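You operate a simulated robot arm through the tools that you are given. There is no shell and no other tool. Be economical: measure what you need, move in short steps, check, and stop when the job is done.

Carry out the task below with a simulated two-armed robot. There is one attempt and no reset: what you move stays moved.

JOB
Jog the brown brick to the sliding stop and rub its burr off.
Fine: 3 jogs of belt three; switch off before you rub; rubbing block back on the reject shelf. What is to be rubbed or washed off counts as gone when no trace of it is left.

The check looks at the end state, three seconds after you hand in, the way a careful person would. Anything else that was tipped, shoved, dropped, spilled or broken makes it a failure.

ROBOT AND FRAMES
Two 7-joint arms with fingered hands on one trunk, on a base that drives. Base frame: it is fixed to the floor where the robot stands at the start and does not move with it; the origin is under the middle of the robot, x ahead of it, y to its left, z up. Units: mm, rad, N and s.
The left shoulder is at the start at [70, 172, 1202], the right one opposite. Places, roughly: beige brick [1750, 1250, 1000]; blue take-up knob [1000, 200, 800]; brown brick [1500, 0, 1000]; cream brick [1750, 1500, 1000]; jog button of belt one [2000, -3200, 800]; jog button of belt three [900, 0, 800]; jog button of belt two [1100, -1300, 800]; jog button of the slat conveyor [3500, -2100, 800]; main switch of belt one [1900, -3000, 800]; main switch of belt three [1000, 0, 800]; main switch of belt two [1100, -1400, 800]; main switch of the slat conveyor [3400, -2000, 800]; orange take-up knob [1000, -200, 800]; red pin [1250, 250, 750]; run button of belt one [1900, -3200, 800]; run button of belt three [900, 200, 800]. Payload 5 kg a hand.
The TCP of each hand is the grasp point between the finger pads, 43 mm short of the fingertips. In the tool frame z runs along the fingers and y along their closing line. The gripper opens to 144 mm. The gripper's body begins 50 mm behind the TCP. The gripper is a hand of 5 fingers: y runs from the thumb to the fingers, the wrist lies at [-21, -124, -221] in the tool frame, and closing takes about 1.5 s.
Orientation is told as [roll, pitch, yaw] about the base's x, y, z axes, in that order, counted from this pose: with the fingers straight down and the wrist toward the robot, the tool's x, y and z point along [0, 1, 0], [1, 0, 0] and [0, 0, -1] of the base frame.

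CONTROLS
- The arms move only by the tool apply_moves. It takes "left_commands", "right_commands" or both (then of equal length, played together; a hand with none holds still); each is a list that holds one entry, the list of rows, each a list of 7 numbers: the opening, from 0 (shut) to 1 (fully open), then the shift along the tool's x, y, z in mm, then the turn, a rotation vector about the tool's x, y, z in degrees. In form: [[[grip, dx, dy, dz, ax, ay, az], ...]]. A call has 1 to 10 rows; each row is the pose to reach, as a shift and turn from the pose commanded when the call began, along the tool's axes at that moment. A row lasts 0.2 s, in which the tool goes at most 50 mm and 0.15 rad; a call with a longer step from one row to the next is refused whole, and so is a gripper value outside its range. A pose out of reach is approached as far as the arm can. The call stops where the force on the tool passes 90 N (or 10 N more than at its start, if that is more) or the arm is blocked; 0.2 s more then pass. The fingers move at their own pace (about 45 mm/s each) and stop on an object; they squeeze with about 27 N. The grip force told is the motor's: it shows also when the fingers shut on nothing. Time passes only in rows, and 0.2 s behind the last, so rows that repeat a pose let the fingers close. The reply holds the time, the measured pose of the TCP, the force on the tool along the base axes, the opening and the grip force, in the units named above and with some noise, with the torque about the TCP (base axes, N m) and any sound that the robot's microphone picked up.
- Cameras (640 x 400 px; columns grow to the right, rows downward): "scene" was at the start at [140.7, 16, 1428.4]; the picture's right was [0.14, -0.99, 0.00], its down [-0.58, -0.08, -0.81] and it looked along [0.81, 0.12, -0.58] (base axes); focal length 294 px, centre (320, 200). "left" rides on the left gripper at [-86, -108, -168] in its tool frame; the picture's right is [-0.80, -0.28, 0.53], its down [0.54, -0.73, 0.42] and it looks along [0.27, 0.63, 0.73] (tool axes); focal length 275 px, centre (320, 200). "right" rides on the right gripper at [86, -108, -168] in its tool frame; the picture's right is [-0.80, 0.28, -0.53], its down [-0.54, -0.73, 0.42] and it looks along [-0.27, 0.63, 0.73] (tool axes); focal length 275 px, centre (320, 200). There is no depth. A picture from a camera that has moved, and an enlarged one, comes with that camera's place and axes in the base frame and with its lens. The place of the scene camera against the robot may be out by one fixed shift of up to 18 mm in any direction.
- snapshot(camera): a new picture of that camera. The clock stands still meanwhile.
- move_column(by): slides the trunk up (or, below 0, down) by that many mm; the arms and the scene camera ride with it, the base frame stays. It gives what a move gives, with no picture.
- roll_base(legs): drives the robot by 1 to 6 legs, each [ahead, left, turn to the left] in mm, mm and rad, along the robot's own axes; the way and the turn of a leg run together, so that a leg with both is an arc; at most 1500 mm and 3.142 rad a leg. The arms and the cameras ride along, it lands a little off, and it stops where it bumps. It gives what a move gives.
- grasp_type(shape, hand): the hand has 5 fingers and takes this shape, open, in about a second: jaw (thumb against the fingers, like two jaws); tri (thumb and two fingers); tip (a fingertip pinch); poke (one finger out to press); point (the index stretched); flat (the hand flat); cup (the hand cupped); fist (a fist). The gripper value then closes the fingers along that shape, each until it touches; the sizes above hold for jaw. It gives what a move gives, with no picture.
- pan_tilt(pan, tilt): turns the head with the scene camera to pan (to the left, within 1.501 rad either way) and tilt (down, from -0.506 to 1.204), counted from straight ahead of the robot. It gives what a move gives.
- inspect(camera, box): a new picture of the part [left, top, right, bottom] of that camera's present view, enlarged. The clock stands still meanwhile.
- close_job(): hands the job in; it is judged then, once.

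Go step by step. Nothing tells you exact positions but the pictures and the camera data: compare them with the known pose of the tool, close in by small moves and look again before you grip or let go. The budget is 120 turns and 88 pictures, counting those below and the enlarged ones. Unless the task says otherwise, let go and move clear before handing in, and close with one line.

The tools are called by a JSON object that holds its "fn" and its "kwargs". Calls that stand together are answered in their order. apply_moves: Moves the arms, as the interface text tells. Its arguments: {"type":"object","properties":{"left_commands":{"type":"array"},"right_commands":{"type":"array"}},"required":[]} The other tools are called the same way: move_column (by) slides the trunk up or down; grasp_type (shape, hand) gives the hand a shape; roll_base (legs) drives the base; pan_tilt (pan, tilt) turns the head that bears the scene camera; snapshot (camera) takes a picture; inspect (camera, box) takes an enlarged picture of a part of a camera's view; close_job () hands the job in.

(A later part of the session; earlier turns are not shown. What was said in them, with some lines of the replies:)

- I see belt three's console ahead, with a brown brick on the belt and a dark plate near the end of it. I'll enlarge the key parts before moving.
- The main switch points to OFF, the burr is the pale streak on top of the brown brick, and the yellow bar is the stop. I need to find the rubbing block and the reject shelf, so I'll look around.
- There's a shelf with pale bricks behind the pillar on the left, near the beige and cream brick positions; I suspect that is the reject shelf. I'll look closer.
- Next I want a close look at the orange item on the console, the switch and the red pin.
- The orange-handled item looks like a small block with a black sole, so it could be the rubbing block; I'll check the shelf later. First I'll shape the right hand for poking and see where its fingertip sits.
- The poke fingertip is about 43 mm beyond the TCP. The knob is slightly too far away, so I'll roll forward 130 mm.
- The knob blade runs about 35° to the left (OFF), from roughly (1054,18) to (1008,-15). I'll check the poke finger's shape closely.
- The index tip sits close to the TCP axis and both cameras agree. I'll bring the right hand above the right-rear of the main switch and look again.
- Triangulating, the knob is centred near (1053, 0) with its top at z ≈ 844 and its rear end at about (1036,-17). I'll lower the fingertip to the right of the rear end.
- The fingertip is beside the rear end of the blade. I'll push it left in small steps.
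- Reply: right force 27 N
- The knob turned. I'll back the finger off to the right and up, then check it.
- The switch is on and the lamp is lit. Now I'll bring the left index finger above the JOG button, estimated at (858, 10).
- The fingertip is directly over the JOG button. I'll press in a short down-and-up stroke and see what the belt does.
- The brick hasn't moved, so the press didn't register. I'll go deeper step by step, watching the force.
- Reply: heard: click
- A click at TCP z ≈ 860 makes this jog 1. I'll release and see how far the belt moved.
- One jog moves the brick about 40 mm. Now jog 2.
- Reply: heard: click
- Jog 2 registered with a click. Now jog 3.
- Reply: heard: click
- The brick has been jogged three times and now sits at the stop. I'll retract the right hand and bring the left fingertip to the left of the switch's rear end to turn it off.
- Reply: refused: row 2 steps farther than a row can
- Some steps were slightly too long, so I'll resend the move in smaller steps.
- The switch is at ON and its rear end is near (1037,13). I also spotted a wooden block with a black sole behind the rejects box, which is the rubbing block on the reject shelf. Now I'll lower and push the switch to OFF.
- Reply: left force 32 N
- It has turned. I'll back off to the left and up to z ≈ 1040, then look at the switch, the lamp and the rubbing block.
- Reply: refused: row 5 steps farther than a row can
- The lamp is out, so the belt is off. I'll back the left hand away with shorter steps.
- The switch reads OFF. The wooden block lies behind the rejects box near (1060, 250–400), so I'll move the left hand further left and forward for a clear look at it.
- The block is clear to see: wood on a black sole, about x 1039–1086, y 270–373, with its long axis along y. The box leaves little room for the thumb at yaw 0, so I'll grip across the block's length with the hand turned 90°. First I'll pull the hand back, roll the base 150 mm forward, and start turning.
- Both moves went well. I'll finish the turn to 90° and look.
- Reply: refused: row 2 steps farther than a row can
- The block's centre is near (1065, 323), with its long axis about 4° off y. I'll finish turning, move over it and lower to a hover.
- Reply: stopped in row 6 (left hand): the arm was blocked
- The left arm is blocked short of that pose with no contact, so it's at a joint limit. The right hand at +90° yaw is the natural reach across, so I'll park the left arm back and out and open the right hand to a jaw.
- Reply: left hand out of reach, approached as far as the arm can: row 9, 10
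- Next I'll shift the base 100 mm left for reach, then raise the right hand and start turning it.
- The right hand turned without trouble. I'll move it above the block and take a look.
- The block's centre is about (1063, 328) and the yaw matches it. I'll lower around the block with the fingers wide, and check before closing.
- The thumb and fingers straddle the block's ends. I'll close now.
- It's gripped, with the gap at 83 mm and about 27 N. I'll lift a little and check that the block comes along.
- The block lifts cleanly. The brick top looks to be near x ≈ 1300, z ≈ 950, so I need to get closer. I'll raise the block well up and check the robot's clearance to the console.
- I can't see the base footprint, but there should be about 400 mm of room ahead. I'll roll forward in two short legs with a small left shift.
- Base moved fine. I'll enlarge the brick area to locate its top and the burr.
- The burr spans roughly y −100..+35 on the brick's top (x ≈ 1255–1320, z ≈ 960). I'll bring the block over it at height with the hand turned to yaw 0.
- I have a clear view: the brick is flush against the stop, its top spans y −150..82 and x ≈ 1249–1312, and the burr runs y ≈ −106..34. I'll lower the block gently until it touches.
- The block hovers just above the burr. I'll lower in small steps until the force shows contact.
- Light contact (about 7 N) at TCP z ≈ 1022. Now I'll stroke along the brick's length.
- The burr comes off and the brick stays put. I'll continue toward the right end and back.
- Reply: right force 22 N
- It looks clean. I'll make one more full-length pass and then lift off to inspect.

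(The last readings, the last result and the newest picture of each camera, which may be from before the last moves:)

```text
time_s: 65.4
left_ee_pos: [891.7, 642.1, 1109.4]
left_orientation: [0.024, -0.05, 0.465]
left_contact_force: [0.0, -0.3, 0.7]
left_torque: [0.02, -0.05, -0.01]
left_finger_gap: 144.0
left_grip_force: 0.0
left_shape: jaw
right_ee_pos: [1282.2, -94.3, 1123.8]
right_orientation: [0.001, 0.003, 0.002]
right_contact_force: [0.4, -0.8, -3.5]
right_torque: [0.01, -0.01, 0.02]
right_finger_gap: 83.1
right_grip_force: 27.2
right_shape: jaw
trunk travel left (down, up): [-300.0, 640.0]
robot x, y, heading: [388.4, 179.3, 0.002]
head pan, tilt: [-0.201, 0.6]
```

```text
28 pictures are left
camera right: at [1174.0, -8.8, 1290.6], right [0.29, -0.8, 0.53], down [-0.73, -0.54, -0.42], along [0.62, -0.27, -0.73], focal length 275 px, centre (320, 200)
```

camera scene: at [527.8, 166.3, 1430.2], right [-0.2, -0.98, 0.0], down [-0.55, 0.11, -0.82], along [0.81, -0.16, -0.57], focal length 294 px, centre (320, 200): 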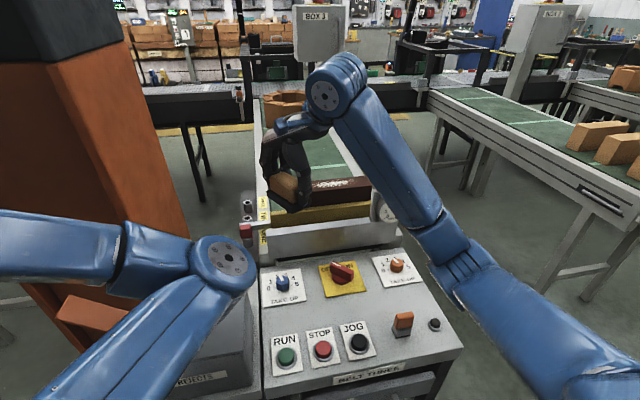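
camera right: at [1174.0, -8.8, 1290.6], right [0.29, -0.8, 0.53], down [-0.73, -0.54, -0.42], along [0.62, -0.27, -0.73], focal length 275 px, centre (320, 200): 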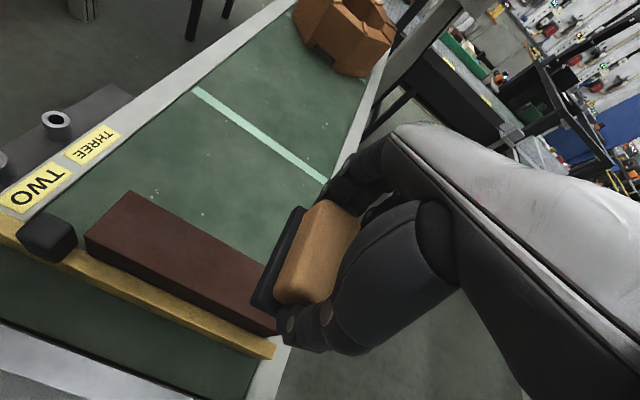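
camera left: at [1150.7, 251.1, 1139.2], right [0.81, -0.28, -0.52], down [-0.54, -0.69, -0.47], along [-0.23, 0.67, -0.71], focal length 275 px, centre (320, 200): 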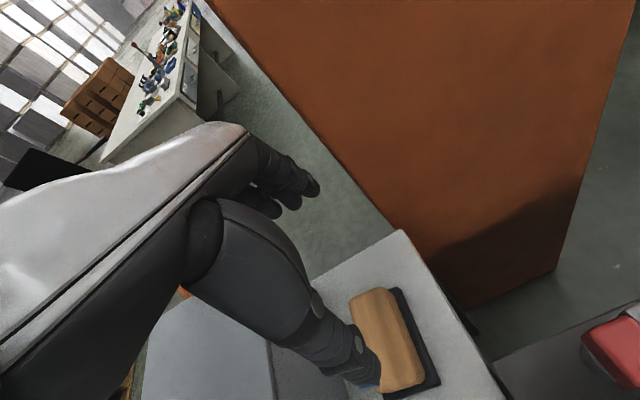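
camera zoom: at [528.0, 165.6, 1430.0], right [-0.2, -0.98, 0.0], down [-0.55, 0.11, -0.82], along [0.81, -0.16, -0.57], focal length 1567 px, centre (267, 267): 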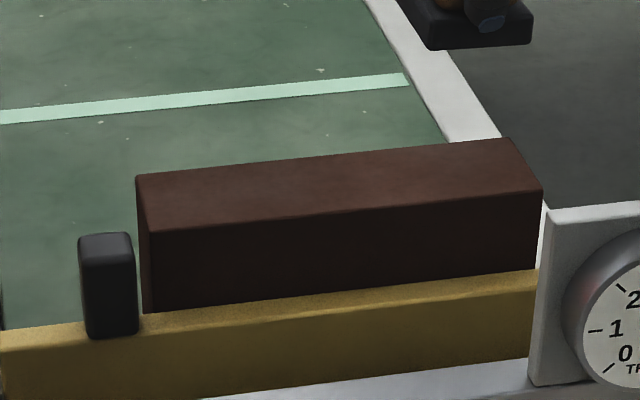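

The brick's top is clean and still flush with the stop. Now I'll retrace the path to put the block back, withdrawing the hand first and then rolling the base back.

{"fn": "apply_moves", "kwargs": {"right_commands": [[[0.2, 20, -30, -5, 0, 0, 0], [0.2, 50, -60, -5, 0, 0, -6], [0.2, 84, -87, -5, 0, 0, -12], [0.2, 118, -114, -5, 0, 0, -18], [0.2, 152, -141, -5, 0, 0, -24], [0.2, 186, -165, -5, 0, 0, -30], [0.2, 218, -184, 0, 0, 0, -31.8]]]}}

{"fn": "roll_base", "kwargs": {"legs": [[-110, -80, 0]]}}

```text
time_s: 67.0
left_ee_pos: [891.7, 643.8, 1110.0]
left_orientation: [0.023, -0.046, 0.465]
left_contact_force: [-0.4, 1.1, -0.8]
left_torque: [0.02, -0.01, 0.03]
left_finger_gap: 144.0
left_grip_force: 0.1
left_shape: jaw
right_ee_pos: [1097.0, 128.8, 1124.1]
right_orientation: [-0.001, 0.0, 0.557]
right_contact_force: [-0.9, 1.1, -1.9]
right_torque: [-0.02, -0.04, 0.01]
right_finger_gap: 83.1
right_grip_force: 27.2
right_shape: jaw
trunk travel left (down, up): [-300.0, 640.0]
robot x, y, heading: [389.7, 179.3, -0.0]
head pan, tilt: [-0.201, 0.6]
```

```text
time_s: 68.3
left_ee_pos: [782.8, 564.0, 1108.8]
left_orientation: [0.025, -0.047, 0.466]
left_contact_force: [-0.5, -0.1, 0.4]
left_torque: [0.0, -0.05, -0.02]
left_finger_gap: 144.0
left_grip_force: 0.0
left_shape: jaw
right_ee_pos: [987.5, 46.7, 1123.0]
right_orientation: [-0.002, 0.001, 0.555]
right_contact_force: [-0.2, -0.2, -2.5]
right_torque: [0.01, 0.01, 0.02]
right_finger_gap: 83.0
right_grip_force: 27.1
right_shape: jaw
trunk travel left (down, up): [-300.0, 640.0]
robot x, y, heading: [277.9, 100.6, 0.001]
head pan, tilt: [-0.201, 0.6]
```

The base is back at its previous spot. I'll swing the block above its place on the shelf.

{"fn": "apply_moves", "kwargs": {"right_commands": [[[0.2, 28, 30, 0, 0, 0, -7.5], [0.2, 56, 60, 0, 0, 0, -15], [0.2, 84, 90, 0, 0, 0, -23], [0.2, 112, 120, 0, 0, 0, -31], [0.2, 140, 150, 0, 0, 0, -39], [0.2, 168, 180, 0, 0, 0, -46.5], [0.2, 198, 212, 0, 0, 0, -54], [0.2, 198, 212, 45, 0, 0, -54], [0.2, 198, 212, 90, 0, 0, -54], [0.2, 198, 212, 135, 0, 0, -54]]]}}

{"fn": "snapshot", "kwargs": {"camera": "right"}}

```text
time_s: 70.5
left_ee_pos: [784.1, 563.5, 1109.2]
left_orientation: [0.025, -0.045, 0.463]
left_contact_force: [-0.1, 0.5, -0.5]
left_torque: [0.03, 0.02, 0.01]
left_finger_gap: 144.1
left_grip_force: 0.1
left_shape: jaw
right_ee_pos: [1060.7, 329.5, 984.8]
right_orientation: [-0.001, -0.002, 1.5]
right_contact_force: [0.8, -1.2, -2.5]
right_torque: [-0.02, -0.01, -0.01]
right_finger_gap: 83.0
right_grip_force: 27.2
right_shape: jaw
trunk travel left (down, up): [-300.0, 640.0]
robot x, y, heading: [276.8, 101.8, 0.005]
head pan, tilt: [-0.201, 0.6]
```

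```text
27 pictures are left
camera right: at [967.6, 225.9, 1153.4], right [0.81, 0.23, 0.53], down [0.49, -0.76, -0.42], along [0.31, 0.61, -0.73], focal length 275 px, centre (320, 200)
```

right: 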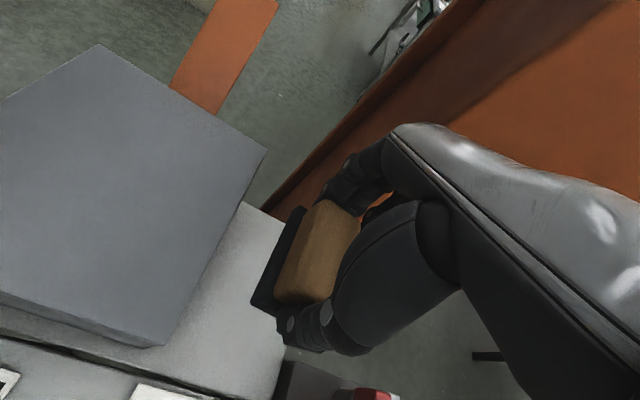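

I'm over the original spot. I'll lower slowly to where it rested (TCP z ≈ 858).

{"fn": "apply_moves", "kwargs": {"right_commands": [[[0.2, 0, -2, 40, 0, 0, 0], [0.2, 0, -2, 80, 0, 0, 0], [0.2, 0, -2, 108, 0, 0, 0], [0.2, 0, -2, 117, 0, 0, 0], [0.2, 0, -2, 122, 0, 0, 0], [0.2, 0, -2, 124, 0, 0, 0], [0.2, 0, -2, 124, 0, 0, 0]]]}}

```text
time_s: 72.1
left_ee_pos: [782.5, 563.4, 1107.9]
left_orientation: [0.023, -0.045, 0.466]
left_contact_force: [-1.7, 0.0, 0.2]
left_torque: [0.0, -0.02, -0.04]
left_finger_gap: 144.1
left_grip_force: 0.1
left_shape: jaw
right_ee_pos: [1063.2, 325.6, 864.5]
right_orientation: [0.001, 0.002, 1.497]
right_contact_force: [-0.3, -0.4, -1.9]
right_torque: [-0.02, 0.01, 0.01]
right_finger_gap: 83.1
right_grip_force: 26.4
right_shape: jaw
trunk travel left (down, up): [-300.0, 640.0]
robot x, y, heading: [275.5, 100.1, 0.006]
head pan, tilt: [-0.201, 0.6]
```

{"fn": "apply_moves", "kwargs": {"right_commands": [[[0.2, 0, 0, 2, 0, 0, 0], [0.2, 0, 0, 4, 0, 0, 0], [0.2, 0, 0, 6, 0, 0, 0], [0.2, 0, 0, 6, 0, 0, 0]]]}}

```text
time_s: 73.1
left_ee_pos: [783.1, 563.7, 1108.7]
left_orientation: [0.025, -0.046, 0.463]
left_contact_force: [0.2, -0.5, 0.3]
left_torque: [0.01, 0.01, -0.01]
left_finger_gap: 143.8
left_grip_force: 0.1
left_shape: jaw
right_ee_pos: [1062.6, 326.6, 859.0]
right_orientation: [0.0, 0.0, 1.499]
right_contact_force: [-0.3, 0.4, 3.3]
right_torque: [0.35, -0.19, 0.05]
right_finger_gap: 83.1
right_grip_force: 26.7
right_shape: jaw
trunk travel left (down, up): [-300.0, 640.0]
robot x, y, heading: [280.9, 101.0, 0.001]
head pan, tilt: [-0.201, 0.6]
```

The block has touched the shelf (about 5 N change). I'll open the hand and rise straight up.

{"fn": "apply_moves", "kwargs": {"right_commands": [[[0.7, 0, 0, 0, 0, 0, 0], [1, 0, 0, 0, 0, 0, 0], [1, 0, 0, 0, 0, 0, 0], [1, 0, 0, 0, 0, 0, 0], [1, 0, 0, 0, 0, 0, 0], [1, 0, 0, -25, 0, 0, 0], [1, 0, 0, -65, 0, 0, 0], [1, 0, 0, -110, 0, 0, 0], [1, 0, 0, -155, 0, 0, 0], [1, 0, 0, -200, 0, 0, 0]]]}}

{"fn": "snapshot", "kwargs": {"camera": "right"}}

```text
time_s: 75.3
left_ee_pos: [783.2, 563.7, 1108.5]
left_orientation: [0.023, -0.05, 0.464]
left_contact_force: [-0.4, 0.0, -0.2]
left_torque: [0.0, -0.04, 0.0]
left_finger_gap: 144.1
left_grip_force: 0.0
left_shape: jaw
right_ee_pos: [1064.3, 325.7, 1061.1]
right_orientation: [0.0, 0.0, 1.498]
right_contact_force: [0.1, -0.6, -0.5]
right_torque: [0.02, -0.01, -0.03]
right_finger_gap: 143.4
right_grip_force: 0.0
right_shape: jaw
trunk travel left (down, up): [-300.0, 640.0]
robot x, y, heading: [278.9, 99.6, 0.002]
head pan, tilt: [-0.201, 0.6]
```

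```text
26 pictures are left
camera right: at [970.4, 223.9, 1229.0], right [0.82, 0.23, 0.53], down [0.49, -0.76, -0.42], along [0.31, 0.6, -0.73], focal length 275 px, centre (320, 200)
```

right: 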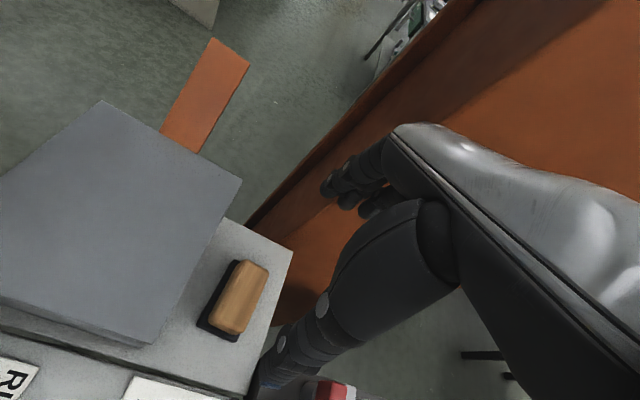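

The block sits back on the reject shelf. I'll clear the right arm and take a final look at the console and the brick.

{"fn": "apply_moves", "kwargs": {"right_commands": [[[1, 0, -20, -40, 0, 0, 0], [1, 0, -65, -60, 0, 0, 8], [1, 15, -110, -60, 0, 0, 16], [1, 30, -155, -60, 0, 0, 24], [1, 45, -200, -60, 0, 0, 32], [1, 60, -245, -60, 0, 0, 40], [1, 75, -290, -60, 0, 0, 48], [1, 90, -335, -60, 0, 0, 56], [1, 100, -380, -60, 0, 0, 64], [1, 110, -425, -60, 0, 0, 72]]]}}

{"fn": "roll_base", "kwargs": {"legs": [[-150, 0, 0]]}}

{"fn": "pan_tilt", "kwargs": {"pan": 0.0, "tilt": 0.65}}

{"fn": "snapshot", "kwargs": {"camera": "scene"}}

{"fn": "inspect", "kwargs": {"camera": "scene", "box": [240, 60, 440, 220]}}

```text
time_s: 77.5
left_ee_pos: [782.4, 562.5, 1109.4]
left_orientation: [0.022, -0.05, 0.465]
left_contact_force: [-0.4, 0.1, 0.2]
left_torque: [0.06, -0.02, 0.03]
left_finger_gap: 144.1
left_grip_force: 0.1
left_shape: jaw
right_ee_pos: [922.2, -92.4, 1119.1]
right_orientation: [0.003, 0.0, 0.24]
right_contact_force: [-0.1, -0.6, 0.8]
right_torque: [-0.01, -0.02, 0.01]
right_finger_gap: 143.9
right_grip_force: 0.0
right_shape: jaw
trunk travel left (down, up): [-300.0, 640.0]
robot x, y, heading: [279.6, 99.0, 0.005]
head pan, tilt: [-0.201, 0.6]
```

```text
time_s: 78.9
left_ee_pos: [631.6, 558.9, 1109.8]
left_orientation: [0.025, -0.047, 0.456]
left_contact_force: [-0.5, 0.1, 0.8]
left_torque: [0.02, -0.02, -0.02]
left_finger_gap: 144.2
left_grip_force: 0.1
left_shape: jaw
right_ee_pos: [767.1, -95.2, 1120.4]
right_orientation: [0.001, 0.0, 0.233]
right_contact_force: [0.2, -0.1, 0.5]
right_torque: [0.0, -0.05, 0.01]
right_finger_gap: 143.9
right_grip_force: 0.0
right_shape: jaw
trunk travel left (down, up): [-300.0, 640.0]
robot x, y, heading: [124.5, 99.6, -0.004]
head pan, tilt: [-0.201, 0.6]
```

```text
time_s: 79.7
left_ee_pos: [633.1, 559.4, 1109.4]
left_orientation: [0.024, -0.047, 0.454]
left_contact_force: [0.2, -0.7, 0.6]
left_torque: [0.03, 0.01, -0.05]
left_finger_gap: 143.9
left_grip_force: 0.1
left_shape: jaw
right_ee_pos: [766.7, -96.5, 1120.7]
right_orientation: [0.0, 0.001, 0.234]
right_contact_force: [-1.1, -0.4, 0.2]
right_torque: [-0.02, -0.01, -0.02]
right_finger_gap: 143.7
right_grip_force: 0.0
right_shape: jaw
trunk travel left (down, up): [-300.0, 640.0]
robot x, y, heading: [124.4, 101.2, -0.005]
head pan, tilt: [0.0, 0.649]
```

```text
25 pictures are left
camera scene: at [264.0, 103.8, 1426.0], right [-0.01, -1.0, 0.0], down [-0.6, 0.0, -0.8], along [0.8, -0.01, -0.6], focal length 294 px, centre (320, 200)
```

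scene: 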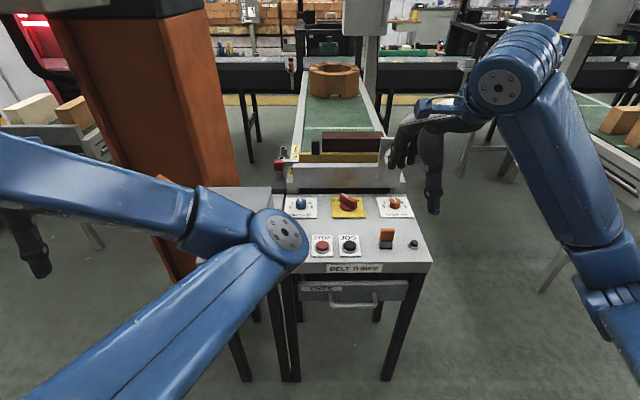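

```text
2.50 times, centred on (340, 140) of scene
camera zoom: at [264.0, 103.8, 1426.0], right [-0.01, -1.0, 0.0], down [-0.6, 0.0, -0.8], along [0.8, -0.01, -0.6], focal length 735 px, centre (270, 350)
```

zoom: 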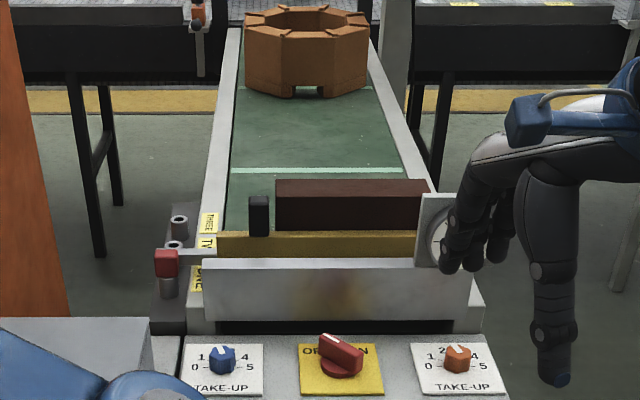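

The switch is off and its lamp is out, the brick is clean at the stop, the block is back on its shelf, and both hands are clear. I'm handing in.

{"fn": "close_job", "kwargs": {}}

```text
The job is handed in.
```

I jogged belt three 3 times so the brown brick sits against the sliding stop. I then switched the belt off, rubbed the burr off with no trace visible, and put the rubbing block back on the reject shelf.
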